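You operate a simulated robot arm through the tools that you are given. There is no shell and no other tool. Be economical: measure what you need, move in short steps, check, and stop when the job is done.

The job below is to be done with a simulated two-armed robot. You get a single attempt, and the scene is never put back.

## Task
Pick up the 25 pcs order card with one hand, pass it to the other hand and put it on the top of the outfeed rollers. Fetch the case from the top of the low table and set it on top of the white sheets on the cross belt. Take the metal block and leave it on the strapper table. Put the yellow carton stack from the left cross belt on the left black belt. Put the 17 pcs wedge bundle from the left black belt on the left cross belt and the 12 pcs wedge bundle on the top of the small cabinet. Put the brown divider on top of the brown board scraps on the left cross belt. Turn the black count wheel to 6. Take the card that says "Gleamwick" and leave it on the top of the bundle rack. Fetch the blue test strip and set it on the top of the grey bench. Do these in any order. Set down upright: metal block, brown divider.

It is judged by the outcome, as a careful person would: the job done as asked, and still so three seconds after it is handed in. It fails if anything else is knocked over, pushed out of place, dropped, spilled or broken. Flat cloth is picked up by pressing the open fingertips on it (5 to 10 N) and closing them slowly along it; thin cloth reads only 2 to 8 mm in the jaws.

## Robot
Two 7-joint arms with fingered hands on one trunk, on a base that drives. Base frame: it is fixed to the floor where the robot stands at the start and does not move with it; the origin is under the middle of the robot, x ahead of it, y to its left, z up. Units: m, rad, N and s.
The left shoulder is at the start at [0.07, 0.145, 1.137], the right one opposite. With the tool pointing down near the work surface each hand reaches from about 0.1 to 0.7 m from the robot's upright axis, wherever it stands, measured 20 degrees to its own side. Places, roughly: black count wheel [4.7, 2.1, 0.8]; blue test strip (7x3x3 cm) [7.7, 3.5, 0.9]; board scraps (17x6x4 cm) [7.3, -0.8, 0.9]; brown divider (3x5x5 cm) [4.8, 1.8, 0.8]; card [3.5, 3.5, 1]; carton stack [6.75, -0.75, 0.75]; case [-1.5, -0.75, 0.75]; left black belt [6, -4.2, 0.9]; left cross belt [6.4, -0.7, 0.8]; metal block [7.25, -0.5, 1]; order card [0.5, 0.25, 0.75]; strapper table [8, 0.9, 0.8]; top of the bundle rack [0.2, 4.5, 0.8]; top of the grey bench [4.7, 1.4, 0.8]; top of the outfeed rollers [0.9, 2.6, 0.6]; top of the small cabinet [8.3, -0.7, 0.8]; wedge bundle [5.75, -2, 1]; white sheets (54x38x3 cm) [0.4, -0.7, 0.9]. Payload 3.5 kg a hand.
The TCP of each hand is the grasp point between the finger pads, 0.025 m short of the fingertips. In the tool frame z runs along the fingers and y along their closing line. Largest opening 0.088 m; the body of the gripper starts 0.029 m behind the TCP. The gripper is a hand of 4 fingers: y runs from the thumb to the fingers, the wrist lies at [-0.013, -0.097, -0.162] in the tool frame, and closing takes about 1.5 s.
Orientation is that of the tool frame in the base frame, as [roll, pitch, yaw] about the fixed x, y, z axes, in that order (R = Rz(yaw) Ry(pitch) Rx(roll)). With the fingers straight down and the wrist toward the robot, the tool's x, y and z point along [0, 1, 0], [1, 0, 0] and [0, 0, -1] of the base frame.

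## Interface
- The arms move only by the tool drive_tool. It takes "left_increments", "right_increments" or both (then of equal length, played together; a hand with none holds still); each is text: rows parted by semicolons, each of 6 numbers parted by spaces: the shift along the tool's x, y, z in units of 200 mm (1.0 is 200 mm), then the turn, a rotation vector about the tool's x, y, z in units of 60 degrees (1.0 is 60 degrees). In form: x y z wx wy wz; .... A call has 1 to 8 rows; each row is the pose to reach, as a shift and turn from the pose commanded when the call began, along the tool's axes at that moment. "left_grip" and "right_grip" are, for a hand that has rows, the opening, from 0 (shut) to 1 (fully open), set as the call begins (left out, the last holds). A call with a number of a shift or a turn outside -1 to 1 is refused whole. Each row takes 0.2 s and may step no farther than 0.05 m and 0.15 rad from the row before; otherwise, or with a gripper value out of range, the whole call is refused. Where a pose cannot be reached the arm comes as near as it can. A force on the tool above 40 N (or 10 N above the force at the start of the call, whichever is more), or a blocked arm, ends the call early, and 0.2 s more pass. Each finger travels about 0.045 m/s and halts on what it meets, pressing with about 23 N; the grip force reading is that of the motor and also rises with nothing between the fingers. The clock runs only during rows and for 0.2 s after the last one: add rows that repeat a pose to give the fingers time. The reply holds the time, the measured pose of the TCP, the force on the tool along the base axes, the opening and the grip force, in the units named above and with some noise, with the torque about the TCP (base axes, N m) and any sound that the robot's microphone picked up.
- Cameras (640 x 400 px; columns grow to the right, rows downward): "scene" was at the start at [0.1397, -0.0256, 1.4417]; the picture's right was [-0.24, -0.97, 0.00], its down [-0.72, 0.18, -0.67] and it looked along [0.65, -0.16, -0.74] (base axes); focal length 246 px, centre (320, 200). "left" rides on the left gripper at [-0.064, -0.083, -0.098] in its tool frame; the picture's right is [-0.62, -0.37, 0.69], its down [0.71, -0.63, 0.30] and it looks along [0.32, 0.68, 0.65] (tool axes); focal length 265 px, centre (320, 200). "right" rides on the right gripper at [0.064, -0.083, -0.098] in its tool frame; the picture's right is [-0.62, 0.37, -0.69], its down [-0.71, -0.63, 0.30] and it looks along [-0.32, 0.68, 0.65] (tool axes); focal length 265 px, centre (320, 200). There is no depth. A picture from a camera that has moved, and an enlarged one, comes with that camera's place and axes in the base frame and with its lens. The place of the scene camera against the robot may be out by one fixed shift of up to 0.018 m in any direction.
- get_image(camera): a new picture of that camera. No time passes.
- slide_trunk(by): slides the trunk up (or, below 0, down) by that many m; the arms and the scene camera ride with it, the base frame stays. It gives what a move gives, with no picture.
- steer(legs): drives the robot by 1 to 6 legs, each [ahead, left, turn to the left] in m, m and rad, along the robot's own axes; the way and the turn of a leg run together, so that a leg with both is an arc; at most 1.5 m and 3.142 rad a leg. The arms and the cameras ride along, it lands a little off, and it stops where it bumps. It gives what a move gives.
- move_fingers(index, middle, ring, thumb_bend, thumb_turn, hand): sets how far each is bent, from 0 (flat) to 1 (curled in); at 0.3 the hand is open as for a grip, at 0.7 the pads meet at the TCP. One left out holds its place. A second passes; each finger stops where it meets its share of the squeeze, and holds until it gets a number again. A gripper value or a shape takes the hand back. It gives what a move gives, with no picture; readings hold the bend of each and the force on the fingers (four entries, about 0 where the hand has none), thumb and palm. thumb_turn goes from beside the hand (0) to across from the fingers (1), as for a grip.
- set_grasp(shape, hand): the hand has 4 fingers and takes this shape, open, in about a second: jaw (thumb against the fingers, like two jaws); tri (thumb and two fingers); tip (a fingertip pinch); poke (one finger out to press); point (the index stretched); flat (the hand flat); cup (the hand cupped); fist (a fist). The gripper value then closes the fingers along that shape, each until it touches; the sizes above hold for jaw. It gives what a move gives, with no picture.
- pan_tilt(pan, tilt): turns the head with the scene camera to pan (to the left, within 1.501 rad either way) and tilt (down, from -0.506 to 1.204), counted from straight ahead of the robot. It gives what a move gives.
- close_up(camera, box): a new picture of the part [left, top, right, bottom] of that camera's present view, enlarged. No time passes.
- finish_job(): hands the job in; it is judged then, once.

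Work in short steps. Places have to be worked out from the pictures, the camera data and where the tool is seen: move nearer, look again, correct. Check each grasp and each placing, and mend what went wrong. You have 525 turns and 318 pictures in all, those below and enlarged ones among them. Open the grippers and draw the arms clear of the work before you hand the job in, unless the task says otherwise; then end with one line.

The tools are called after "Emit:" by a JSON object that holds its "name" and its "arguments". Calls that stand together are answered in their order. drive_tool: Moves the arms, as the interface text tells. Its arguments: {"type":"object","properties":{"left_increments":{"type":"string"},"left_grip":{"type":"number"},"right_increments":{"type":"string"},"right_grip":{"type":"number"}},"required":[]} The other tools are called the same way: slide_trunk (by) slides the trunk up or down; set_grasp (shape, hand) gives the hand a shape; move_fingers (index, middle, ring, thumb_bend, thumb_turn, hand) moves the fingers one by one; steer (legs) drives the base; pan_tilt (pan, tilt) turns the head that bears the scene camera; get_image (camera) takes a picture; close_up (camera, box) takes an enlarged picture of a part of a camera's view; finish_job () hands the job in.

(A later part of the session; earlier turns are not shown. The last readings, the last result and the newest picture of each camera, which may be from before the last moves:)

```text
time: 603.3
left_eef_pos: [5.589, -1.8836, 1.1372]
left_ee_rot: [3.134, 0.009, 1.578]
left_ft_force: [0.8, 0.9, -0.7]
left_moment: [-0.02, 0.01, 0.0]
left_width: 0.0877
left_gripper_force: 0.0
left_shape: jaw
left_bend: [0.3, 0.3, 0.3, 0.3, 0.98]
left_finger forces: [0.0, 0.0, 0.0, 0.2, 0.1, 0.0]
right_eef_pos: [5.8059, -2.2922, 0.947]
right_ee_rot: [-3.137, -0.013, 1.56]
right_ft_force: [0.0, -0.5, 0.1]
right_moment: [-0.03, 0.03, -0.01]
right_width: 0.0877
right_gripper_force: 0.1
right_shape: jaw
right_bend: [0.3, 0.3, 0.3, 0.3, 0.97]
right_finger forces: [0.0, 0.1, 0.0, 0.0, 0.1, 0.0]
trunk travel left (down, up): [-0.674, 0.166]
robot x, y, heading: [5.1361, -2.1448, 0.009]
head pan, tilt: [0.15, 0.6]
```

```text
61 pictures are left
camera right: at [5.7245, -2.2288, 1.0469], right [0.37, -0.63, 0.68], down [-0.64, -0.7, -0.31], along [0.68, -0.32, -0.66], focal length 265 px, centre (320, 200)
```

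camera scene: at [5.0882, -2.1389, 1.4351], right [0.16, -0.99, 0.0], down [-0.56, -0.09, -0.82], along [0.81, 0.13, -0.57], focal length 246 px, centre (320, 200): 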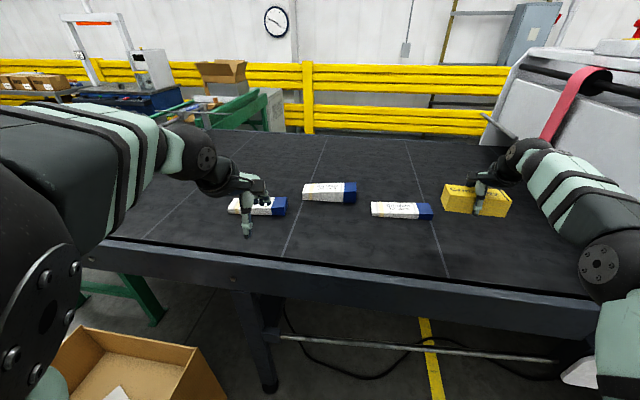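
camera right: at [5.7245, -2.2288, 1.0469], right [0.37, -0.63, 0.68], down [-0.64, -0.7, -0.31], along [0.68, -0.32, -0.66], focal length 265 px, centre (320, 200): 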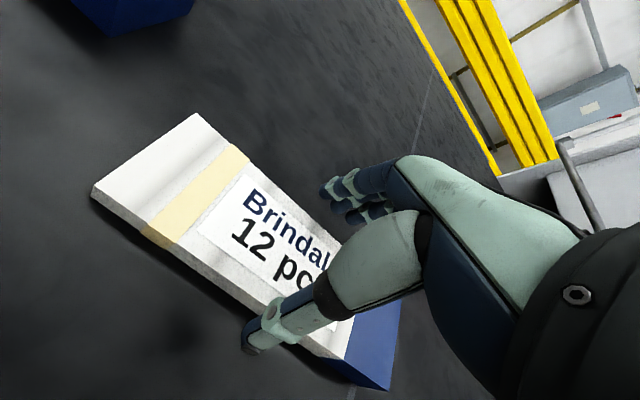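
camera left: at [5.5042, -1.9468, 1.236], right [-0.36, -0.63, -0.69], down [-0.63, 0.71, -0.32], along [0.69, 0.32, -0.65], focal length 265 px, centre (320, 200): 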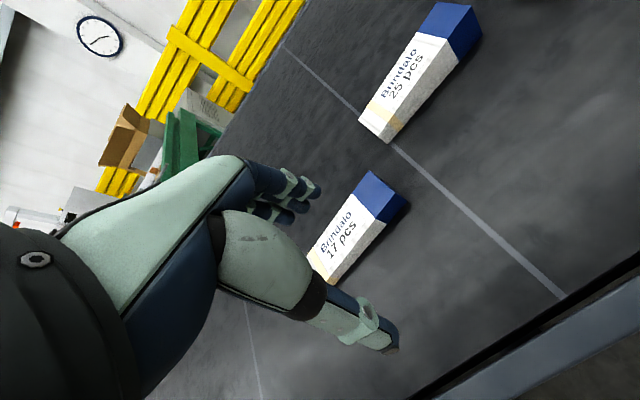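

Emit:
{"name": "drive_tool", "arguments": {"right_increments": "0 -0.01 0.04 0 0 0; 0 -0.01 0.075 0 0 0"}}

Emit:
{"name": "drive_tool", "arguments": {"right_increments": "0 0 0 0 0 0; 0 0 0 0 0 0; 0 0 0 0 0 0; 0 0 0 0 0 0; 0 0 0 0 0 0; 0 0 0 0 0 0", "right_grip": 0}}

Emit:
{"name": "drive_tool", "arguments": {"right_increments": "0 0 -0.08 0 0 0; 0 0 -0.2 0 0 0; 0 0 -0.4 0 0 0; 0 0 -0.6 0 0 0; 0 0 -0.8 0 0 0"}}

Emit:
{"name": "get_image", "arguments": {"camera": "right"}}

```text
time: 603.9
left_eef_pos: [5.5892, -1.8837, 1.1382]
left_ee_rot: [3.134, 0.007, 1.578]
left_ft_force: [0.0, 0.1, 0.4]
left_moment: [0.06, -0.02, 0.0]
left_width: 0.0881
left_gripper_force: 0.1
left_shape: jaw
left_bend: [0.3, 0.3, 0.3, 0.3, 0.98]
left_finger forces: [0.0, 0.1, 0.1, 0.0, 0.0, 0.0]
right_eef_pos: [5.8028, -2.2927, 0.9316]
right_ee_rot: [-3.136, -0.013, 1.561]
right_ft_force: [0.1, 0.0, 0.7]
right_moment: [0.0, -0.02, -0.02]
right_width: 0.0881
right_gripper_force: 0.1
right_shape: jaw
right_bend: [0.3, 0.3, 0.3, 0.3, 0.97]
right_finger forces: [0.0, 0.0, 0.1, 0.0, 0.0, 0.0]
trunk travel left (down, up): [-0.674, 0.166]
robot x, y, heading: [5.1369, -2.1442, 0.007]
head pan, tilt: [0.15, 0.6]
```

```text
time: 605.3
left_eef_pos: [5.5892, -1.8843, 1.1381]
left_ee_rot: [3.133, 0.009, 1.577]
left_ft_force: [0.3, 0.4, -0.4]
left_moment: [0.0, 0.01, 0.01]
left_width: 0.088
left_gripper_force: 0.0
left_shape: jaw
left_bend: [0.3, 0.3, 0.3, 0.3, 0.98]
left_finger forces: [0.0, 0.1, 0.1, 0.0, 0.1, 0.0]
right_eef_pos: [5.8047, -2.2928, 0.9324]
right_ee_rot: [-3.137, -0.011, 1.561]
right_ft_force: [-0.4, 0.2, 0.0]
right_moment: [-0.02, -0.01, 0.02]
right_width: 0.0596
right_gripper_force: 23.5
right_shape: jaw
right_bend: [0.28, 0.38, 0.34, 0.59, 0.99]
right_finger forces: [12.0, 6.1, 2.8, 0.1, 20.8, 0.0]
trunk travel left (down, up): [-0.674, 0.166]
robot x, y, heading: [5.1361, -2.1442, 0.014]
head pan, tilt: [0.15, 0.6]
```

```text
time: 606.5
left_eef_pos: [5.5886, -1.8847, 1.1368]
left_ee_rot: [3.131, 0.009, 1.578]
left_ft_force: [-0.9, -0.4, 0.0]
left_moment: [-0.03, -0.01, 0.0]
left_width: 0.0877
left_gripper_force: 0.2
left_shape: jaw
left_bend: [0.3, 0.3, 0.3, 0.3, 0.98]
left_finger forces: [0.0, 0.1, 0.1, 0.0, 0.0, 0.1]
right_eef_pos: [5.8047, -2.2952, 1.0918]
right_ee_rot: [-3.134, -0.012, 1.56]
right_ft_force: [0.0, -0.1, -0.7]
right_moment: [0.03, 0.0, -0.01]
right_width: 0.0598
right_gripper_force: 22.7
right_shape: jaw
right_bend: [0.28, 0.38, 0.34, 0.59, 0.99]
right_finger forces: [12.0, 6.1, 2.8, 0.0, 20.8, 0.0]
trunk travel left (down, up): [-0.674, 0.166]
robot x, y, heading: [5.1347, -2.1416, 0.013]
head pan, tilt: [0.15, 0.6]
```

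```text
60 pictures are left
camera right: at [5.7246, -2.2306, 1.1912], right [0.37, -0.63, 0.68], down [-0.64, -0.7, -0.31], along [0.68, -0.32, -0.66], focal length 265 px, centre (320, 200)
```

right: 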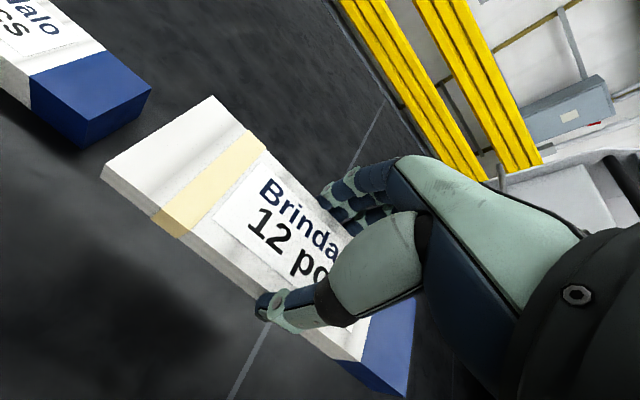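

12 pcs held. Now the left hand to the 17 pcs bundle.

Emit:
{"name": "drive_tool", "arguments": {"left_increments": "0.1 0.2 0 0 0 0; 0.2 0.4 0.1 0 0 0; 0.3 0.6 0.2 0 0 0; 0.32 0.66 0.4 0 0 0"}}

Emit:
{"name": "get_image", "arguments": {"camera": "left"}}

```text
time: 607.5
left_eef_pos: [5.7215, -1.8188, 1.0587]
left_ee_rot: [3.134, 0.0, 1.576]
left_ft_force: [0.2, -0.4, -0.2]
left_moment: [-0.01, -0.01, -0.03]
left_width: 0.0876
left_gripper_force: 0.1
left_shape: jaw
left_bend: [0.3, 0.3, 0.3, 0.3, 0.98]
left_finger forces: [0.1, 0.0, 0.1, 0.0, 0.0, 0.0]
right_eef_pos: [5.808, -2.2936, 1.0912]
right_ee_rot: [-3.134, -0.012, 1.561]
right_ft_force: [-0.1, -0.1, -1.6]
right_moment: [0.01, -0.01, -0.03]
right_width: 0.0597
right_gripper_force: 23.2
right_shape: jaw
right_bend: [0.28, 0.38, 0.34, 0.59, 0.99]
right_finger forces: [11.9, 6.1, 2.7, 0.0, 20.8, 0.0]
trunk travel left (down, up): [-0.674, 0.166]
robot x, y, heading: [5.1372, -2.1405, 0.01]
head pan, tilt: [0.15, 0.6]
```

```text
59 pictures are left
camera left: at [5.637, -1.8841, 1.157], right [-0.36, -0.62, -0.7], down [-0.63, 0.71, -0.31], along [0.69, 0.33, -0.65], focal length 265 px, centre (320, 200)
```

left: 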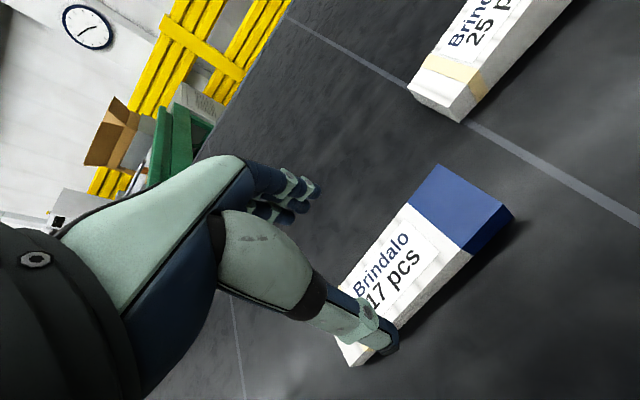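

17 pcs centre ≈[5.742, −1.81]. Descend and grip.

Emit:
{"name": "drive_tool", "arguments": {"left_increments": "0.03 0.1 0.15 0 0 0; 0.03 0.1 0.3 0 0 0; 0.03 0.1 0.45 0 0 0; 0.03 0.1 0.54 0 0 0"}}

Emit:
{"name": "get_image", "arguments": {"camera": "left"}}

```text
time: 608.5
left_eef_pos: [5.7445, -1.8145, 0.952]
left_ee_rot: [3.134, 0.0, 1.575]
left_ft_force: [-0.2, 0.6, -0.5]
left_moment: [-0.02, 0.02, 0.02]
left_width: 0.0877
left_gripper_force: 0.0
left_shape: jaw
left_bend: [0.3, 0.3, 0.3, 0.3, 0.98]
left_finger forces: [0.0, 0.0, 0.0, 0.1, 0.0, 0.1]
right_eef_pos: [5.8066, -2.2941, 1.0909]
right_ee_rot: [-3.135, -0.011, 1.561]
right_ft_force: [0.2, -0.1, -1.4]
right_moment: [0.04, 0.01, -0.01]
right_width: 0.0596
right_gripper_force: 22.8
right_shape: jaw
right_bend: [0.28, 0.38, 0.34, 0.59, 0.99]
right_finger forces: [11.9, 6.1, 2.7, 0.0, 20.8, 0.1]
trunk travel left (down, up): [-0.674, 0.166]
robot x, y, heading: [5.1342, -2.1397, 0.009]
head pan, tilt: [0.15, 0.6]
```

```text
58 pictures are left
camera left: at [5.6593, -1.8788, 1.0503], right [-0.36, -0.62, -0.7], down [-0.63, 0.71, -0.31], along [0.69, 0.33, -0.65], focal length 265 px, centre (320, 200)
```

left: 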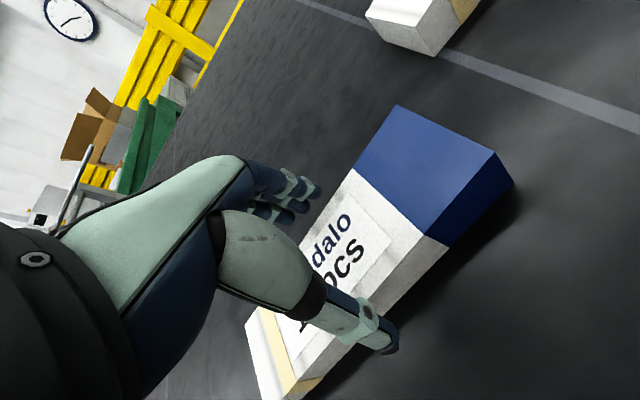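

Emit:
{"name": "drive_tool", "arguments": {"left_increments": "0 -0.02 0.04 0 0 0; 0 -0.02 0.08 0 0 0"}}

Emit:
{"name": "drive_tool", "arguments": {"left_increments": "0 0 0 0 0 0; 0 0 0 0 0 0; 0 0 0 0 0 0; 0 0 0 0 0 0; 0 0 0 0 0 0; 0 0 0 0 0 0", "left_grip": 0}}

Emit:
{"name": "drive_tool", "arguments": {"left_increments": "0 0 -0.08 0 0 0; 0 0 -0.2 0 0 0; 0 0 -0.4 0 0 0; 0 0 -0.6 0 0 0; 0 0 -0.8 0 0 0"}}

Emit:
{"name": "get_image", "arguments": {"camera": "scene"}}

```text
time: 609.1
left_eef_pos: [5.7399, -1.8148, 0.9356]
left_ee_rot: [3.134, 0.0, 1.577]
left_ft_force: [-0.3, 0.3, -0.8]
left_moment: [0.01, 0.02, 0.01]
left_width: 0.0879
left_gripper_force: 0.1
left_shape: jaw
left_bend: [0.3, 0.3, 0.3, 0.3, 0.98]
left_finger forces: [0.4, 0.1, 0.1, 0.1, 0.0, 0.1]
right_eef_pos: [5.8069, -2.2936, 1.0909]
right_ee_rot: [-3.135, -0.011, 1.56]
right_ft_force: [-0.5, 0.3, -0.9]
right_moment: [0.02, -0.01, 0.01]
right_width: 0.0598
right_gripper_force: 23.5
right_shape: jaw
right_bend: [0.28, 0.38, 0.34, 0.59, 0.99]
right_finger forces: [11.8, 6.2, 2.7, 0.1, 20.8, 0.0]
trunk travel left (down, up): [-0.674, 0.166]
robot x, y, heading: [5.1352, -2.1405, 0.006]
head pan, tilt: [0.15, 0.6]
```

```text
time: 610.5
left_eef_pos: [5.7392, -1.8152, 0.9365]
left_ee_rot: [3.133, 0.0, 1.577]
left_ft_force: [2.0, 0.4, 1.2]
left_moment: [-0.07, 0.03, 0.02]
left_width: 0.0619
left_gripper_force: 23.6
left_shape: jaw
left_bend: [0.33, 0.35, 0.32, 0.67, 1.0]
left_finger forces: [13.3, 6.6, 2.8, 0.0, 21.5, 0.0]
right_eef_pos: [5.8068, -2.2938, 1.091]
right_ee_rot: [-3.137, -0.01, 1.56]
right_ft_force: [0.1, 0.3, -1.1]
right_moment: [0.03, -0.03, 0.01]
right_width: 0.0595
right_gripper_force: 22.9
right_shape: jaw
right_bend: [0.28, 0.38, 0.34, 0.59, 0.99]
right_finger forces: [12.0, 6.1, 2.7, 0.0, 20.8, 0.0]
trunk travel left (down, up): [-0.674, 0.166]
robot x, y, heading: [5.1337, -2.1444, 0.014]
head pan, tilt: [0.15, 0.6]
```

```text
time: 611.7
left_eef_pos: [5.7366, -1.815, 1.0959]
left_ee_rot: [3.133, 0.001, 1.576]
left_ft_force: [0.7, -0.3, -2.3]
left_moment: [0.01, 0.03, -0.04]
left_width: 0.0616
left_gripper_force: 23.0
left_shape: jaw
left_bend: [0.33, 0.35, 0.33, 0.67, 1.0]
left_finger forces: [12.3, 6.5, 2.9, 0.1, 21.9, 0.0]
right_eef_pos: [5.8057, -2.2948, 1.0921]
right_ee_rot: [-3.137, -0.011, 1.56]
right_ft_force: [-0.3, 0.3, -1.7]
right_moment: [0.02, 0.0, 0.01]
right_width: 0.0596
right_gripper_force: 23.1
right_shape: jaw
right_bend: [0.28, 0.38, 0.34, 0.59, 0.99]
right_finger forces: [11.8, 6.1, 2.7, 0.0, 20.8, 0.0]
trunk travel left (down, up): [-0.674, 0.166]
robot x, y, heading: [5.1329, -2.1449, 0.005]
head pan, tilt: [0.15, 0.6]
```

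```text
57 pictures are left
camera scene: at [5.2853, -2.1353, 1.4354], right [0.16, -0.99, 0.0], down [-0.56, -0.09, -0.83], along [0.81, 0.13, -0.56], focal length 246 px, centre (320, 200)
```

scene: 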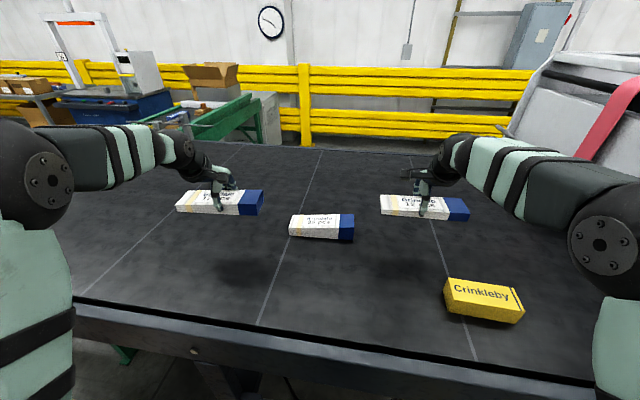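

Both bundles held. Back off and drive north to the west end of the cross belt to set down the 17 pcs bundle.

Emit:
{"name": "steer", "arguments": {"legs": [[-0.65, 0, 0], [0, 1.4, 0]]}}

Emit:
{"name": "pan_tilt", "arguments": {"pan": 0.1, "tilt": 0.55}}

Emit:
{"name": "get_image", "arguments": {"camera": "scene"}}

```text
time: 621.9
left_eef_pos: [5.0813, -0.4112, 1.0953]
left_ee_rot: [3.133, 0.0, 1.575]
left_ft_force: [0.5, -0.1, -2.3]
left_moment: [-0.04, 0.01, 0.02]
left_width: 0.0613
left_gripper_force: 23.2
left_shape: jaw
left_bend: [0.33, 0.35, 0.33, 0.67, 1.0]
left_finger forces: [12.4, 6.5, 2.9, 0.0, 21.9, 0.0]
right_eef_pos: [5.1502, -0.8902, 1.0908]
right_ee_rot: [-3.134, -0.012, 1.562]
right_ft_force: [-0.4, 0.0, -1.4]
right_moment: [0.02, 0.01, 0.0]
right_width: 0.0594
right_gripper_force: 22.9
right_shape: jaw
right_bend: [0.28, 0.38, 0.34, 0.59, 0.99]
right_finger forces: [11.9, 6.1, 2.7, 0.0, 20.7, 0.0]
trunk travel left (down, up): [-0.674, 0.166]
robot x, y, heading: [4.4821, -0.7389, 0.01]
head pan, tilt: [0.15, 0.6]
```

```text
time: 622.5
left_eef_pos: [5.082, -0.4109, 1.0958]
left_ee_rot: [3.134, 0.001, 1.576]
left_ft_force: [-0.3, 1.2, -1.1]
left_moment: [0.06, 0.03, 0.01]
left_width: 0.0617
left_gripper_force: 22.6
left_shape: jaw
left_bend: [0.33, 0.35, 0.33, 0.67, 1.0]
left_finger forces: [12.3, 6.5, 2.9, 0.0, 21.9, 0.1]
right_eef_pos: [5.1492, -0.8919, 1.0907]
right_ee_rot: [-3.134, -0.011, 1.56]
right_ft_force: [0.4, 0.4, -1.1]
right_moment: [0.02, -0.01, -0.03]
right_width: 0.0593
right_gripper_force: 23.3
right_shape: jaw
right_bend: [0.28, 0.38, 0.34, 0.59, 0.99]
right_finger forces: [12.1, 6.1, 2.7, 0.1, 20.7, 0.0]
trunk travel left (down, up): [-0.674, 0.166]
robot x, y, heading: [4.4816, -0.7392, 0.011]
head pan, tilt: [0.099, 0.55]
```

```text
56 pictures are left
camera scene: at [4.6322, -0.735, 1.4398], right [0.11, -0.99, 0.0], down [-0.52, -0.06, -0.85], along [0.85, 0.09, -0.52], focal length 246 px, centre (320, 200)
```

scene: 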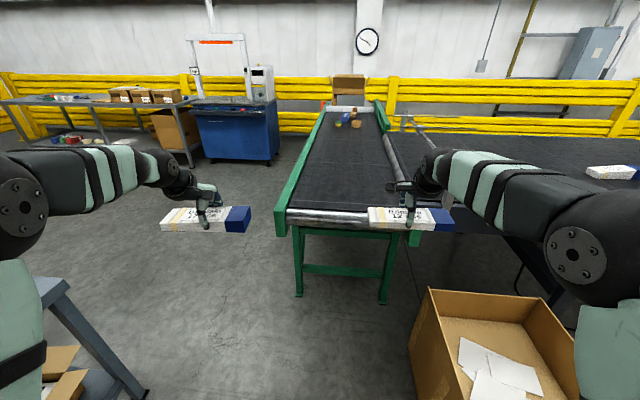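

Belt end spans y −0.5…−0.96 at x≈5.45. Shift the left hand inward, then drive forward.

Emit:
{"name": "drive_tool", "arguments": {"left_increments": "-0.2 0 0 0 0 0; -0.4 0 0 0 0 0; -0.6 0 0 0 0 0; -0.8 0 0 0 0 0; -0.95 0 0 0 0 0"}}

Emit:
{"name": "steer", "arguments": {"legs": [[0.55, 0.02, 0]]}}

Emit:
{"name": "get_image", "arguments": {"camera": "scene"}}

```text
time: 623.8
left_eef_pos: [5.0818, -0.6026, 1.0974]
left_ee_rot: [3.134, -0.002, 1.575]
left_ft_force: [-0.4, 0.9, -1.6]
left_moment: [-0.03, 0.04, -0.02]
left_width: 0.0614
left_gripper_force: 23.3
left_shape: jaw
left_bend: [0.33, 0.35, 0.33, 0.67, 1.0]
left_finger forces: [12.1, 6.4, 2.8, 0.0, 21.7, 0.0]
right_eef_pos: [5.1507, -0.8914, 1.0902]
right_ee_rot: [-3.134, -0.011, 1.561]
right_ft_force: [0.2, 0.1, -1.1]
right_moment: [0.0, -0.01, 0.01]
right_width: 0.0595
right_gripper_force: 23.5
right_shape: jaw
right_bend: [0.28, 0.38, 0.34, 0.59, 0.99]
right_finger forces: [12.0, 6.1, 2.6, 0.0, 20.7, 0.0]
trunk travel left (down, up): [-0.674, 0.166]
robot x, y, heading: [4.4795, -0.7388, 0.013]
head pan, tilt: [0.099, 0.55]
```

```text
time: 626.9
left_eef_pos: [5.6277, -0.5746, 1.0969]
left_ee_rot: [3.135, 0.0, 1.577]
left_ft_force: [0.1, -0.5, -2.2]
left_moment: [0.0, 0.04, 0.02]
left_width: 0.0616
left_gripper_force: 22.7
left_shape: jaw
left_bend: [0.33, 0.35, 0.33, 0.67, 1.0]
left_finger forces: [12.2, 6.5, 2.9, 0.0, 21.7, 0.0]
right_eef_pos: [5.6969, -0.8639, 1.0912]
right_ee_rot: [-3.136, -0.011, 1.562]
right_ft_force: [-0.7, -0.5, -1.4]
right_moment: [0.04, -0.01, 0.03]
right_width: 0.0593
right_gripper_force: 23.0
right_shape: jaw
right_bend: [0.28, 0.38, 0.34, 0.59, 0.99]
right_finger forces: [11.9, 6.1, 2.6, 0.0, 20.9, 0.1]
trunk travel left (down, up): [-0.674, 0.166]
robot x, y, heading: [5.0248, -0.7131, 0.012]
head pan, tilt: [0.099, 0.55]
```

```text
55 pictures are left
camera scene: at [5.1785, -0.7092, 1.4399], right [0.11, -0.99, 0.0], down [-0.52, -0.06, -0.85], along [0.85, 0.09, -0.52], focal length 246 px, centre (320, 200)
```

scene: 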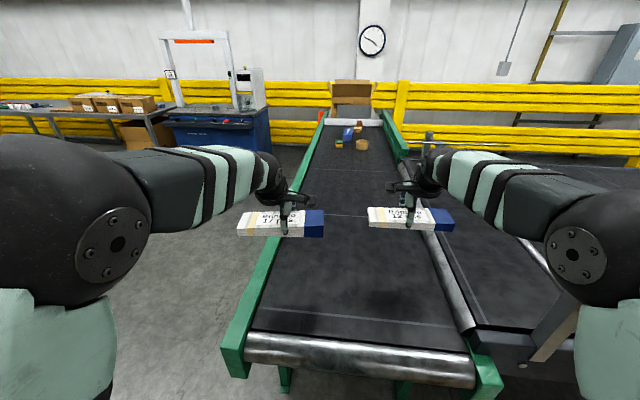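

Shift the left hand 9 cm to the right (and the right hand aside), then lower the 17 pcs bundle.

Emit:
{"name": "drive_tool", "arguments": {"left_increments": "-0.15 0.05 0 0 0 0; -0.3 0.1 0 0 0 0; -0.45 0.1 0 0 0 0", "right_increments": "-0.12 -0.15 0 0 0 0; -0.25 -0.3 0 0 0 0; -0.3 -0.45 0 0 0 0"}}

Emit:
{"name": "drive_tool", "arguments": {"left_increments": "0 0 0.2 0 0 0; 0 0 0.4 0 0 0; 0 0 0.6 0 0 0; 0 0 0.75 0 0 0; 0 0 0.9 0 0 0"}}

Emit:
{"name": "get_image", "arguments": {"camera": "left"}}

Emit:
{"name": "get_image", "arguments": {"camera": "scene"}}

```text
time: 627.7
left_eef_pos: [5.6465, -0.6641, 1.0987]
left_ee_rot: [3.132, -0.001, 1.577]
left_ft_force: [0.1, 0.0, -1.1]
left_moment: [-0.04, 0.01, -0.01]
left_width: 0.0615
left_gripper_force: 23.2
left_shape: jaw
left_bend: [0.33, 0.35, 0.33, 0.67, 1.0]
left_finger forces: [12.0, 6.6, 2.8, 0.1, 21.6, 0.0]
right_eef_pos: [5.6061, -0.9217, 1.0922]
right_ee_rot: [-3.137, -0.014, 1.564]
right_ft_force: [-0.7, 0.0, -1.9]
right_moment: [0.0, 0.0, -0.02]
right_width: 0.0595
right_gripper_force: 23.4
right_shape: jaw
right_bend: [0.28, 0.38, 0.34, 0.59, 0.99]
right_finger forces: [11.9, 6.1, 2.7, 0.0, 20.9, 0.0]
trunk travel left (down, up): [-0.674, 0.166]
robot x, y, heading: [5.0251, -0.7132, 0.007]
head pan, tilt: [0.099, 0.55]
```

```text
time: 628.9
left_eef_pos: [5.6512, -0.6668, 0.9149]
left_ee_rot: [3.131, 0.001, 1.579]
left_ft_force: [0.0, -0.3, -3.0]
left_moment: [-0.01, 0.05, 0.02]
left_width: 0.0613
left_gripper_force: 23.4
left_shape: jaw
left_bend: [0.33, 0.35, 0.33, 0.67, 1.0]
left_finger forces: [11.9, 6.5, 2.9, 0.0, 21.5, 0.1]
right_eef_pos: [5.6069, -0.921, 1.091]
right_ee_rot: [-3.134, -0.012, 1.563]
right_ft_force: [-0.4, 0.4, -0.8]
right_moment: [0.05, 0.02, 0.01]
right_width: 0.0596
right_gripper_force: 22.8
right_shape: jaw
right_bend: [0.28, 0.38, 0.34, 0.59, 0.99]
right_finger forces: [11.9, 6.1, 2.8, 0.0, 20.7, 0.0]
trunk travel left (down, up): [-0.674, 0.166]
robot x, y, heading: [5.0264, -0.7106, 0.011]
head pan, tilt: [0.099, 0.55]
```

```text
54 pictures are left
camera left: at [5.5669, -0.7301, 1.0135], right [-0.36, -0.62, -0.7], down [-0.63, 0.71, -0.31], along [0.69, 0.33, -0.65], focal length 265 px, centre (320, 200)
```

left: 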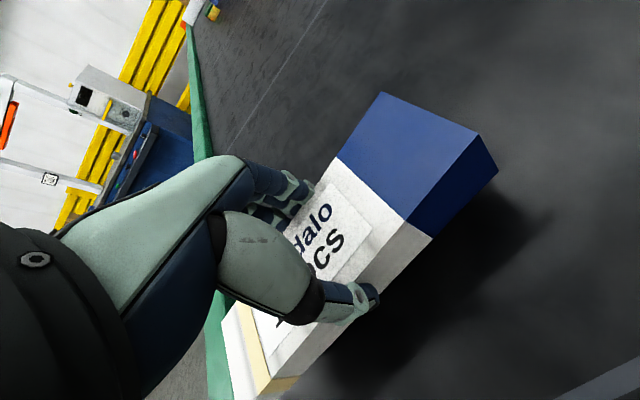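

```text
53 pictures are left
camera scene: at [5.1801, -0.7093, 1.4398], right [0.11, -0.99, 0.0], down [-0.52, -0.06, -0.85], along [0.85, 0.09, -0.52], focal length 246 px, centre (320, 200)
```

scene: 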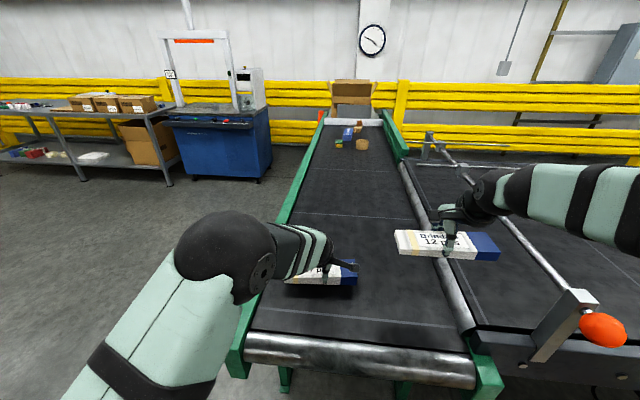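

Emit:
{"name": "drive_tool", "arguments": {"left_increments": "-0.05 0 0.06 0 0 0; -0.05 0 0.11 0 0 0"}}

Emit:
{"name": "drive_tool", "arguments": {"left_increments": "0 0 0.03 0 0 0; 0 0 0.06 0 0 0"}}

```text
time: 629.5
left_eef_pos: [5.6517, -0.6737, 0.8938]
left_ee_rot: [3.133, 0.002, 1.579]
left_ft_force: [0.7, 0.7, -2.3]
left_moment: [0.04, -0.01, 0.01]
left_width: 0.0614
left_gripper_force: 22.8
left_shape: jaw
left_bend: [0.33, 0.35, 0.33, 0.67, 1.0]
left_finger forces: [12.0, 6.5, 2.9, 0.1, 21.4, 0.1]
right_eef_pos: [5.6077, -0.9208, 1.0915]
right_ee_rot: [-3.135, -0.012, 1.562]
right_ft_force: [0.4, -0.6, -1.1]
right_moment: [0.01, -0.01, 0.02]
right_width: 0.0596
right_gripper_force: 23.2
right_shape: jaw
right_bend: [0.28, 0.38, 0.34, 0.59, 0.99]
right_finger forces: [12.0, 6.1, 2.8, 0.0, 20.8, 0.0]
trunk travel left (down, up): [-0.674, 0.166]
robot x, y, heading: [5.0279, -0.7108, 0.014]
head pan, tilt: [0.099, 0.55]
```

```text
time: 630.1
left_eef_pos: [5.6521, -0.6738, 0.8869]
left_ee_rot: [3.125, 0.001, 1.581]
left_ft_force: [0.1, 0.8, 9.9]
left_moment: [-0.04, 0.07, -0.01]
left_width: 0.0614
left_gripper_force: 23.3
left_shape: jaw
left_bend: [0.33, 0.35, 0.33, 0.67, 1.0]
left_finger forces: [14.5, 7.0, 3.2, 0.1, 23.1, 0.0]
right_eef_pos: [5.6029, -0.9212, 1.0922]
right_ee_rot: [-3.138, -0.011, 1.563]
right_ft_force: [-0.1, -0.1, -1.8]
right_moment: [-0.01, -0.04, -0.02]
right_width: 0.0595
right_gripper_force: 23.7
right_shape: jaw
right_bend: [0.28, 0.38, 0.34, 0.59, 0.99]
right_finger forces: [12.0, 6.1, 2.8, 0.0, 20.7, 0.0]
trunk travel left (down, up): [-0.674, 0.166]
robot x, y, heading: [5.0253, -0.7106, 0.014]
head pan, tilt: [0.099, 0.55]
```

Contact. Release the 17 pcs bundle and raise the left hand.

Emit:
{"name": "drive_tool", "arguments": {"left_increments": "0 0 0 0 0 0; 0 0 0 0 0 0; 0 0 0 0 0 0; 0 0 0 0 0 0", "left_grip": 1}}

Emit:
{"name": "drive_tool", "arguments": {"left_increments": "0 0 -0.15 0 0 0; 0 0 -0.35 0 0 0; 0 0 -0.6 0 0 0; 0 0 -0.85 0 0 0; 0 0 -1 0 0 0"}}

Emit:
{"name": "get_image", "arguments": {"camera": "left"}}

```text
time: 631.1
left_eef_pos: [5.6517, -0.6753, 0.8823]
left_ee_rot: [3.135, 0.001, 1.578]
left_ft_force: [-0.1, 0.4, -0.3]
left_moment: [-0.02, -0.02, 0.0]
left_width: 0.0876
left_gripper_force: 0.0
left_shape: jaw
left_bend: [0.3, 0.3, 0.3, 0.3, 0.98]
left_finger forces: [0.8, 0.0, 0.1, 0.0, 0.0, 0.0]
right_eef_pos: [5.6066, -0.9214, 1.0925]
right_ee_rot: [-3.135, -0.012, 1.562]
right_ft_force: [-0.2, 1.0, -1.8]
right_moment: [0.0, 0.0, 0.01]
right_width: 0.0595
right_gripper_force: 23.5
right_shape: jaw
right_bend: [0.28, 0.38, 0.34, 0.59, 0.99]
right_finger forces: [11.9, 6.1, 2.8, 0.0, 20.7, 0.0]
trunk travel left (down, up): [-0.674, 0.166]
robot x, y, heading: [5.0268, -0.7146, 0.005]
head pan, tilt: [0.099, 0.55]
```

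```text
time: 632.3
left_eef_pos: [5.648, -0.6748, 1.0806]
left_ee_rot: [3.132, 0.0, 1.577]
left_ft_force: [0.1, -0.5, 0.5]
left_moment: [0.04, 0.01, 0.0]
left_width: 0.0874
left_gripper_force: 0.1
left_shape: jaw
left_bend: [0.3, 0.3, 0.3, 0.3, 0.98]
left_finger forces: [0.1, 0.0, 0.0, 0.0, 0.0, 0.0]
right_eef_pos: [5.6056, -0.9217, 1.092]
right_ee_rot: [-3.137, -0.011, 1.561]
right_ft_force: [0.1, -0.5, -1.6]
right_moment: [-0.01, -0.01, -0.02]
right_width: 0.0595
right_gripper_force: 22.7
right_shape: jaw
right_bend: [0.28, 0.38, 0.34, 0.59, 0.99]
right_finger forces: [11.9, 6.2, 2.7, 0.0, 20.8, 0.0]
trunk travel left (down, up): [-0.674, 0.166]
robot x, y, heading: [5.0243, -0.7146, 0.012]
head pan, tilt: [0.099, 0.55]
```

```text
52 pictures are left
camera left: at [5.564, -0.74, 1.1789], right [-0.36, -0.62, -0.7], down [-0.63, 0.71, -0.31], along [0.69, 0.33, -0.65], focal length 265 px, centre (320, 200)
```

left: 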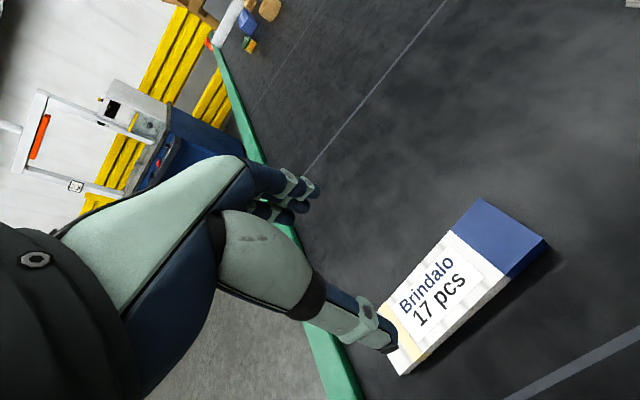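

17 pcs placed. Now drive around to the small cabinet at the east end with the 12 pcs bundle.

Emit:
{"name": "steer", "arguments": {"legs": [[0, 0.38, 0], [0.38, 0.42, 0], [1.2, 0.15, 0], [0.7, 0.0, 0]]}}

Emit:
{"name": "pan_tilt", "arguments": {"pan": -0.3, "tilt": 0.55}}

Emit:
{"name": "get_image", "arguments": {"camera": "scene"}}

```text
time: 646.5
left_eef_pos: [7.8834, 0.2569, 1.079]
left_ee_rot: [-3.137, 0.0, 1.555]
left_ft_force: [-3.4, -3.4, 0.3]
left_moment: [0.28, -0.19, 0.08]
left_width: 0.0878
left_gripper_force: 0.0
left_shape: jaw
left_bend: [0.3, 0.3, 0.3, 0.3, 0.98]
left_finger forces: [0.1, 0.1, 0.1, 0.0, 0.0, 5.3]
right_eef_pos: [7.8406, 0.0167, 1.0914]
right_ee_rot: [-3.133, -0.011, 1.546]
right_ft_force: [-0.3, -0.1, -1.6]
right_moment: [0.03, -0.03, 0.02]
right_width: 0.0595
right_gripper_force: 23.3
right_shape: jaw
right_bend: [0.28, 0.38, 0.34, 0.59, 0.99]
right_finger forces: [12.0, 6.1, 2.7, 0.0, 20.7, 0.0]
trunk travel left (down, up): [-0.674, 0.166]
robot x, y, heading: [7.2677, 0.2335, -0.009]
head pan, tilt: [0.099, 0.55]
stopped in leg 4: the force on the tool passed its limit at 69 N (the readings are from after the stop); the commanded pose is now the measured one
```

```text
time: 647.3
left_eef_pos: [7.8836, 0.2571, 1.0789]
left_ee_rot: [-3.138, 0.001, 1.557]
left_ft_force: [-3.8, -4.0, 0.7]
left_moment: [0.32, -0.29, 0.13]
left_width: 0.0877
left_gripper_force: 0.1
left_shape: jaw
left_bend: [0.3, 0.3, 0.3, 0.3, 0.98]
left_finger forces: [0.0, 0.0, 0.1, 0.0, 0.0, 6.2]
right_eef_pos: [7.8406, 0.0162, 1.0908]
right_ee_rot: [-3.135, -0.014, 1.544]
right_ft_force: [0.0, -0.1, -1.5]
right_moment: [0.01, 0.0, -0.01]
right_width: 0.0595
right_gripper_force: 23.5
right_shape: jaw
right_bend: [0.28, 0.38, 0.34, 0.59, 0.99]
right_finger forces: [12.0, 6.0, 2.7, 0.0, 20.8, 0.0]
trunk travel left (down, up): [-0.674, 0.166]
robot x, y, heading: [7.2671, 0.233, -0.003]
head pan, tilt: [-0.3, 0.55]
```

```text
51 pictures are left
camera scene: at [7.4132, 0.1992, 1.44], right [-0.3, -0.95, 0.0], down [-0.5, 0.16, -0.85], along [0.81, -0.26, -0.52], focal length 246 px, centre (320, 200)
```

scene: 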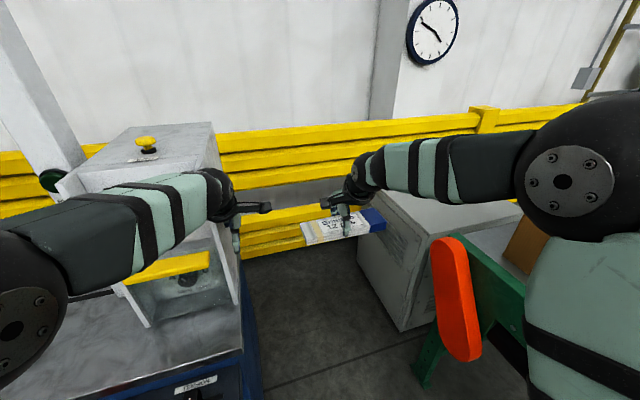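

The left hand touched the strap unit; back off, shift right, and pull the left hand in.

Emit:
{"name": "steer", "arguments": {"legs": [[-0.2, 0, 0]]}}

Emit:
{"name": "drive_tool", "arguments": {"left_increments": "0 -0.2 0 0 0 0; 0.05 -0.4 -0.05 0 0 0; 0.1 -0.6 -0.1 0 0 0; 0.15 -0.8 -0.1 0 0 0"}}

Emit:
{"name": "steer", "arguments": {"legs": [[0, -0.3, 0]]}}

Emit:
{"name": "pan_tilt", "arguments": {"pan": 0, "tilt": 0.5}}

Emit:
{"name": "get_image", "arguments": {"camera": "scene"}}

```text
time: 648.9
left_eef_pos: [7.6877, 0.2603, 1.0784]
left_ee_rot: [-3.133, 0.0, 1.558]
left_ft_force: [0.0, -0.3, 0.5]
left_moment: [0.03, -0.01, 0.03]
left_width: 0.0878
left_gripper_force: 0.0
left_shape: jaw
left_bend: [0.3, 0.3, 0.3, 0.3, 0.98]
left_finger forces: [0.0, 0.1, 0.0, 0.0, 0.0, 0.0]
right_eef_pos: [7.6441, 0.0167, 1.0901]
right_ee_rot: [-3.133, -0.013, 1.544]
right_ft_force: [0.9, -0.1, -0.9]
right_moment: [0.07, -0.04, -0.01]
right_width: 0.0596
right_gripper_force: 23.4
right_shape: jaw
right_bend: [0.28, 0.38, 0.34, 0.59, 0.99]
right_finger forces: [12.0, 6.1, 2.8, 0.1, 20.9, 0.1]
trunk travel left (down, up): [-0.674, 0.166]
robot x, y, heading: [7.0674, 0.2381, -0.007]
head pan, tilt: [-0.3, 0.55]
```

```text
time: 649.9
left_eef_pos: [7.5276, 0.2918, 1.098]
left_ee_rot: [-3.139, 0.001, 1.556]
left_ft_force: [0.3, 0.2, -0.5]
left_moment: [0.01, 0.0, 0.01]
left_width: 0.0878
left_gripper_force: 0.0
left_shape: jaw
left_bend: [0.3, 0.3, 0.3, 0.3, 0.98]
left_finger forces: [0.0, 0.1, 0.0, 0.1, 0.1, 0.1]
right_eef_pos: [7.6423, 0.0197, 1.0919]
right_ee_rot: [-3.133, -0.011, 1.545]
right_ft_force: [0.5, -0.3, -0.7]
right_moment: [0.03, 0.03, 0.0]
right_width: 0.0595
right_gripper_force: 23.4
right_shape: jaw
right_bend: [0.28, 0.38, 0.34, 0.59, 0.99]
right_finger forces: [12.0, 6.1, 2.7, 0.0, 20.8, 0.1]
trunk travel left (down, up): [-0.674, 0.166]
robot x, y, heading: [7.0657, 0.2356, -0.008]
head pan, tilt: [-0.3, 0.55]
```

```text
time: 652.0
left_eef_pos: [7.5271, -0.0132, 1.098]
left_ee_rot: [-3.135, 0.001, 1.557]
left_ft_force: [-0.5, -0.5, -0.5]
left_moment: [0.0, -0.01, 0.02]
left_width: 0.0878
left_gripper_force: 0.1
left_shape: jaw
left_bend: [0.3, 0.3, 0.3, 0.3, 0.98]
left_finger forces: [0.1, 0.1, 0.0, 0.1, 0.1, 0.0]
right_eef_pos: [7.6416, -0.2862, 1.091]
right_ee_rot: [-3.132, -0.011, 1.546]
right_ft_force: [0.2, -0.2, -1.1]
right_moment: [0.01, -0.01, -0.02]
right_width: 0.0595
right_gripper_force: 23.1
right_shape: jaw
right_bend: [0.28, 0.38, 0.34, 0.59, 0.99]
right_finger forces: [12.0, 6.1, 2.7, 0.1, 20.8, 0.1]
trunk travel left (down, up): [-0.674, 0.166]
robot x, y, heading: [7.0644, -0.0719, -0.004]
head pan, tilt: [-0.3, 0.55]
```

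```text
time: 652.8
left_eef_pos: [7.5254, -0.0134, 1.0999]
left_ee_rot: [-3.135, 0.001, 1.558]
left_ft_force: [-0.2, 0.0, -0.5]
left_moment: [0.0, 0.0, 0.02]
left_width: 0.0878
left_gripper_force: 0.1
left_shape: jaw
left_bend: [0.3, 0.3, 0.3, 0.3, 0.98]
left_finger forces: [0.0, 0.0, 0.0, 0.1, 0.0, 0.0]
right_eef_pos: [7.6417, -0.2875, 1.0903]
right_ee_rot: [-3.133, -0.012, 1.547]
right_ft_force: [-0.4, 0.1, -0.6]
right_moment: [0.04, -0.02, 0.01]
right_width: 0.0595
right_gripper_force: 22.7
right_shape: jaw
right_bend: [0.28, 0.38, 0.34, 0.59, 0.99]
right_finger forces: [12.0, 6.1, 2.6, 0.0, 20.9, 0.1]
trunk travel left (down, up): [-0.674, 0.166]
robot x, y, heading: [7.0679, -0.0703, -0.006]
head pan, tilt: [0.0, 0.499]
```

```text
50 pictures are left
camera scene: at [7.2193, -0.0771, 1.4445], right [-0.01, -1.0, 0.0], down [-0.48, 0.0, -0.88], along [0.88, 0.0, -0.48], focal length 246 px, centre (320, 200)
```

scene: 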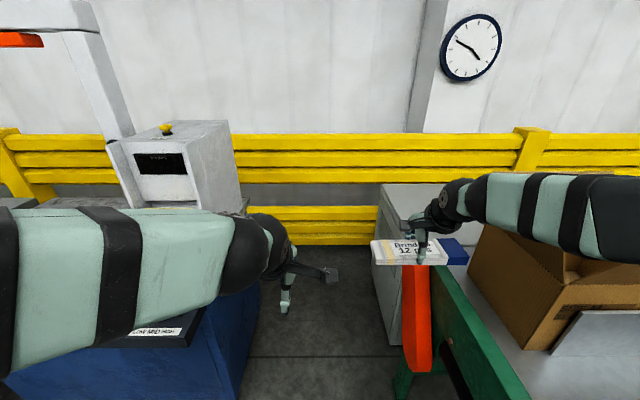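

Emit:
{"name": "steer", "arguments": {"legs": [[0.28, 0.02, 0]]}}

Emit:
{"name": "pan_tilt", "arguments": {"pan": -0.35, "tilt": 0.6}}

Emit:
{"name": "get_image", "arguments": {"camera": "scene"}}

Emit:
{"name": "get_image", "arguments": {"camera": "right"}}

```text
time: 654.7
left_eef_pos: [7.7992, 0.0084, 1.099]
left_ee_rot: [-3.138, 0.002, 1.565]
left_ft_force: [0.8, -0.3, 0.1]
left_moment: [-0.02, 0.01, 0.02]
left_width: 0.0878
left_gripper_force: 0.1
left_shape: jaw
left_bend: [0.3, 0.3, 0.3, 0.3, 0.98]
left_finger forces: [0.0, 0.0, 0.0, 0.0, 0.0, 0.0]
right_eef_pos: [7.9181, -0.2632, 1.0912]
right_ee_rot: [-3.135, -0.011, 1.555]
right_ft_force: [0.2, -0.1, -1.0]
right_moment: [0.05, 0.01, 0.02]
right_width: 0.0596
right_gripper_force: 22.5
right_shape: jaw
right_bend: [0.28, 0.38, 0.34, 0.59, 0.99]
right_finger forces: [12.0, 6.2, 2.7, 0.0, 20.8, 0.1]
trunk travel left (down, up): [-0.674, 0.166]
robot x, y, heading: [7.3401, -0.0495, 0.002]
head pan, tilt: [0.0, 0.499]
```

```text
time: 655.5
left_eef_pos: [7.802, 0.0086, 1.0985]
left_ee_rot: [-3.136, 0.0, 1.566]
left_ft_force: [-0.7, -1.2, -0.6]
left_moment: [-0.01, 0.0, 0.0]
left_width: 0.0876
left_gripper_force: 0.0
left_shape: jaw
left_bend: [0.3, 0.3, 0.3, 0.3, 0.98]
left_finger forces: [0.1, 0.0, 0.0, 0.1, 0.0, 0.0]
right_eef_pos: [7.9193, -0.2614, 1.0902]
right_ee_rot: [-3.134, -0.014, 1.553]
right_ft_force: [0.2, 0.9, -1.6]
right_moment: [0.03, 0.04, -0.03]
right_width: 0.0594
right_gripper_force: 23.3
right_shape: jaw
right_bend: [0.28, 0.38, 0.34, 0.59, 0.99]
right_finger forces: [12.0, 6.1, 2.7, 0.1, 20.8, 0.1]
trunk travel left (down, up): [-0.674, 0.166]
robot x, y, heading: [7.3396, -0.0481, -0.0]
head pan, tilt: [-0.351, 0.6]
```

```text
49 pictures are left
camera scene: at [7.4868, -0.0863, 1.4354], right [-0.34, -0.94, 0.0], down [-0.53, 0.19, -0.82], along [0.78, -0.28, -0.57], focal length 246 px, centre (320, 200)
```

scene: 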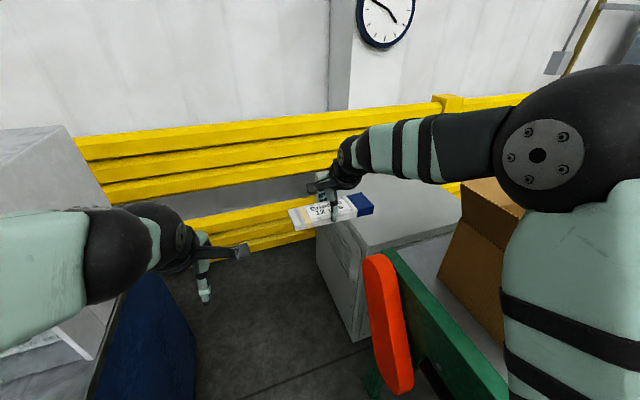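

```text
48 pictures are left
camera right: at [7.8382, -0.1982, 1.1899], right [0.36, -0.63, 0.68], down [-0.64, -0.7, -0.31], along [0.67, -0.33, -0.66], focal length 265 px, centre (320, 200)
```

right: 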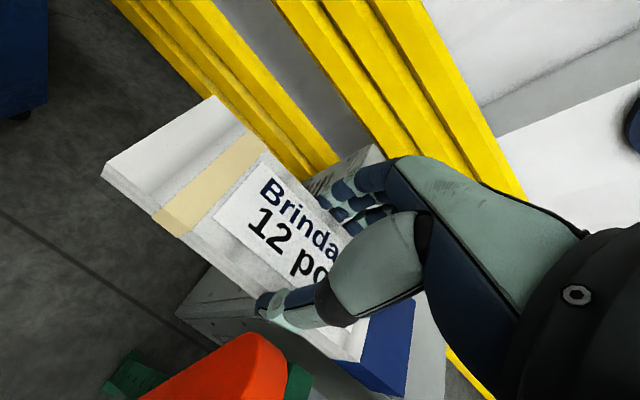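

I need a clear look at the cabinet top; move the right hand aside and re-image.

Emit:
{"name": "drive_tool", "arguments": {"right_increments": "0.1 -0.2 -0.05 0 0 0; 0.2 -0.4 -0.1 0 0 0; 0.3 -0.6 -0.15 0 0 0"}}

Emit:
{"name": "pan_tilt", "arguments": {"pan": -0.5, "tilt": 0.5}}

Emit:
{"name": "get_image", "arguments": {"camera": "scene"}}

```text
time: 656.4
left_eef_pos: [7.8007, 0.0079, 1.0993]
left_ee_rot: [-3.138, -0.002, 1.566]
left_ft_force: [-0.2, 0.8, -0.3]
left_moment: [0.0, -0.01, -0.04]
left_width: 0.088
left_gripper_force: 0.1
left_shape: jaw
left_bend: [0.3, 0.3, 0.3, 0.3, 0.98]
left_finger forces: [0.0, 0.0, 0.1, 0.1, 0.0, 0.0]
right_eef_pos: [7.7967, -0.2034, 1.1219]
right_ee_rot: [-3.135, -0.013, 1.556]
right_ft_force: [0.0, -0.2, -0.9]
right_moment: [-0.02, -0.01, 0.01]
right_width: 0.0595
right_gripper_force: 22.5
right_shape: jaw
right_bend: [0.28, 0.38, 0.34, 0.59, 0.99]
right_finger forces: [11.9, 6.0, 2.9, 0.1, 20.8, 0.1]
trunk travel left (down, up): [-0.674, 0.166]
robot x, y, heading: [7.34, -0.0494, 0.006]
head pan, tilt: [-0.351, 0.6]
```

```text
time: 657.0
left_eef_pos: [7.8001, 0.0097, 1.0995]
left_ee_rot: [-3.138, 0.001, 1.565]
left_ft_force: [-0.2, -0.3, -0.6]
left_moment: [0.0, -0.04, -0.01]
left_width: 0.0879
left_gripper_force: 0.1
left_shape: jaw
left_bend: [0.3, 0.3, 0.3, 0.3, 0.98]
left_finger forces: [0.0, 0.1, 0.1, 0.0, 0.0, 0.0]
right_eef_pos: [7.7977, -0.2005, 1.1226]
right_ee_rot: [-3.133, -0.013, 1.556]
right_ft_force: [0.4, -0.3, -1.9]
right_moment: [0.03, -0.03, 0.01]
right_width: 0.0593
right_gripper_force: 22.7
right_shape: jaw
right_bend: [0.28, 0.38, 0.34, 0.59, 0.99]
right_finger forces: [11.9, 6.0, 2.7, 0.0, 20.8, 0.0]
trunk travel left (down, up): [-0.674, 0.166]
robot x, y, heading: [7.3438, -0.0494, 0.007]
head pan, tilt: [-0.499, 0.499]
```

```text
47 pictures are left
camera scene: at [7.4832, -0.0989, 1.4445], right [-0.48, -0.88, 0.0], down [-0.42, 0.23, -0.88], along [0.77, -0.42, -0.48], focal length 246 px, centre (320, 200)
```

scene: 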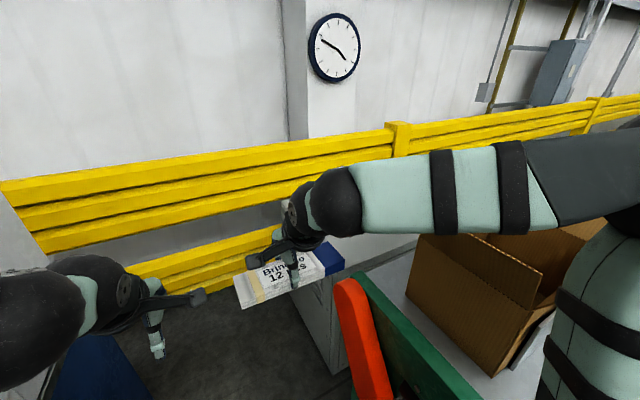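

Cabinet top ≈ x[8.0,8.5], y[−0.84,−0.43], z≈0.8 and empty. Squeeze forward between strapper and belt end, with the trunk raised a little.

Emit:
{"name": "slide_trunk", "arguments": {"by": 0.08}}

Emit:
{"name": "steer", "arguments": {"legs": [[0.38, -0.02, 0]]}}

Emit:
{"name": "get_image", "arguments": {"camera": "scene"}}

Emit:
{"name": "get_image", "arguments": {"camera": "right"}}

```text
time: 658.2
left_eef_pos: [7.8004, 0.0095, 1.1799]
left_ee_rot: [-3.137, 0.0, 1.566]
left_ft_force: [0.0, -0.7, -0.1]
left_moment: [0.01, -0.03, 0.0]
left_width: 0.0881
left_gripper_force: 0.0
left_shape: jaw
left_bend: [0.3, 0.3, 0.3, 0.3, 0.98]
left_finger forces: [0.1, 0.0, 0.0, 0.0, 0.0, 0.0]
right_eef_pos: [7.7971, -0.2009, 1.2009]
right_ee_rot: [-3.132, -0.013, 1.556]
right_ft_force: [-1.1, 0.7, -2.2]
right_moment: [0.0, 0.03, -0.01]
right_width: 0.0595
right_gripper_force: 22.9
right_shape: jaw
right_bend: [0.28, 0.38, 0.34, 0.59, 0.99]
right_finger forces: [12.0, 6.0, 2.8, 0.0, 20.9, 0.1]
trunk travel left (down, up): [-0.754, 0.086]
robot x, y, heading: [7.3406, -0.0514, 0.008]
head pan, tilt: [-0.499, 0.499]
```

```text
time: 660.7
left_eef_pos: [8.1864, -0.0103, 1.179]
left_ee_rot: [-3.139, 0.001, 1.564]
left_ft_force: [0.5, 0.3, -0.3]
left_moment: [-0.02, 0.0, 0.02]
left_width: 0.0876
left_gripper_force: 0.0
left_shape: jaw
left_bend: [0.3, 0.3, 0.3, 0.3, 0.98]
left_finger forces: [0.0, 0.0, 0.0, 0.0, 0.0, 0.0]
right_eef_pos: [8.1825, -0.2204, 1.2021]
right_ee_rot: [-3.134, -0.012, 1.554]
right_ft_force: [0.0, 0.9, -1.8]
right_moment: [-0.01, -0.02, 0.02]
right_width: 0.0595
right_gripper_force: 22.6
right_shape: jaw
right_bend: [0.28, 0.38, 0.34, 0.59, 0.99]
right_finger forces: [11.9, 6.0, 2.8, 0.1, 20.8, 0.0]
trunk travel left (down, up): [-0.754, 0.086]
robot x, y, heading: [7.7294, -0.07, 0.001]
head pan, tilt: [-0.499, 0.499]
```

```text
46 pictures are left
camera scene: at [7.8679, -0.1188, 1.5247], right [-0.48, -0.88, 0.0], down [-0.42, 0.23, -0.88], along [0.77, -0.42, -0.48], focal length 246 px, centre (320, 200)
```

scene: 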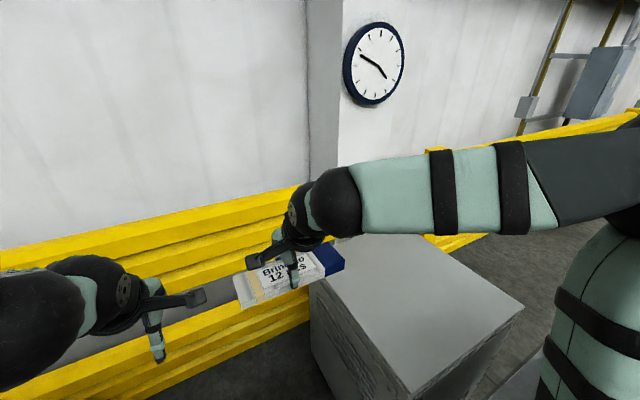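

```text
45 pictures are left
camera right: at [8.1024, -0.1562, 1.3013], right [0.36, -0.63, 0.68], down [-0.64, -0.7, -0.31], along [0.67, -0.33, -0.66], focal length 265 px, centre (320, 200)
```

right: 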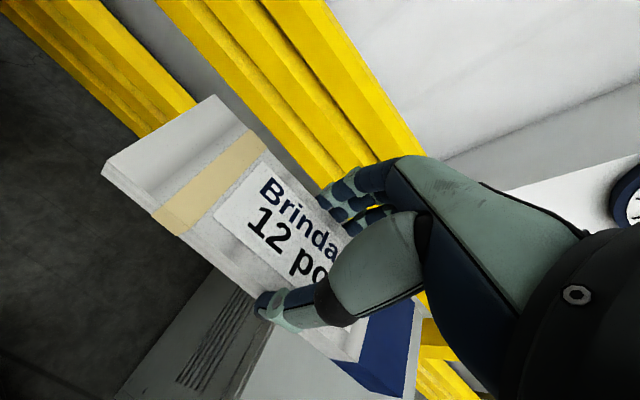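

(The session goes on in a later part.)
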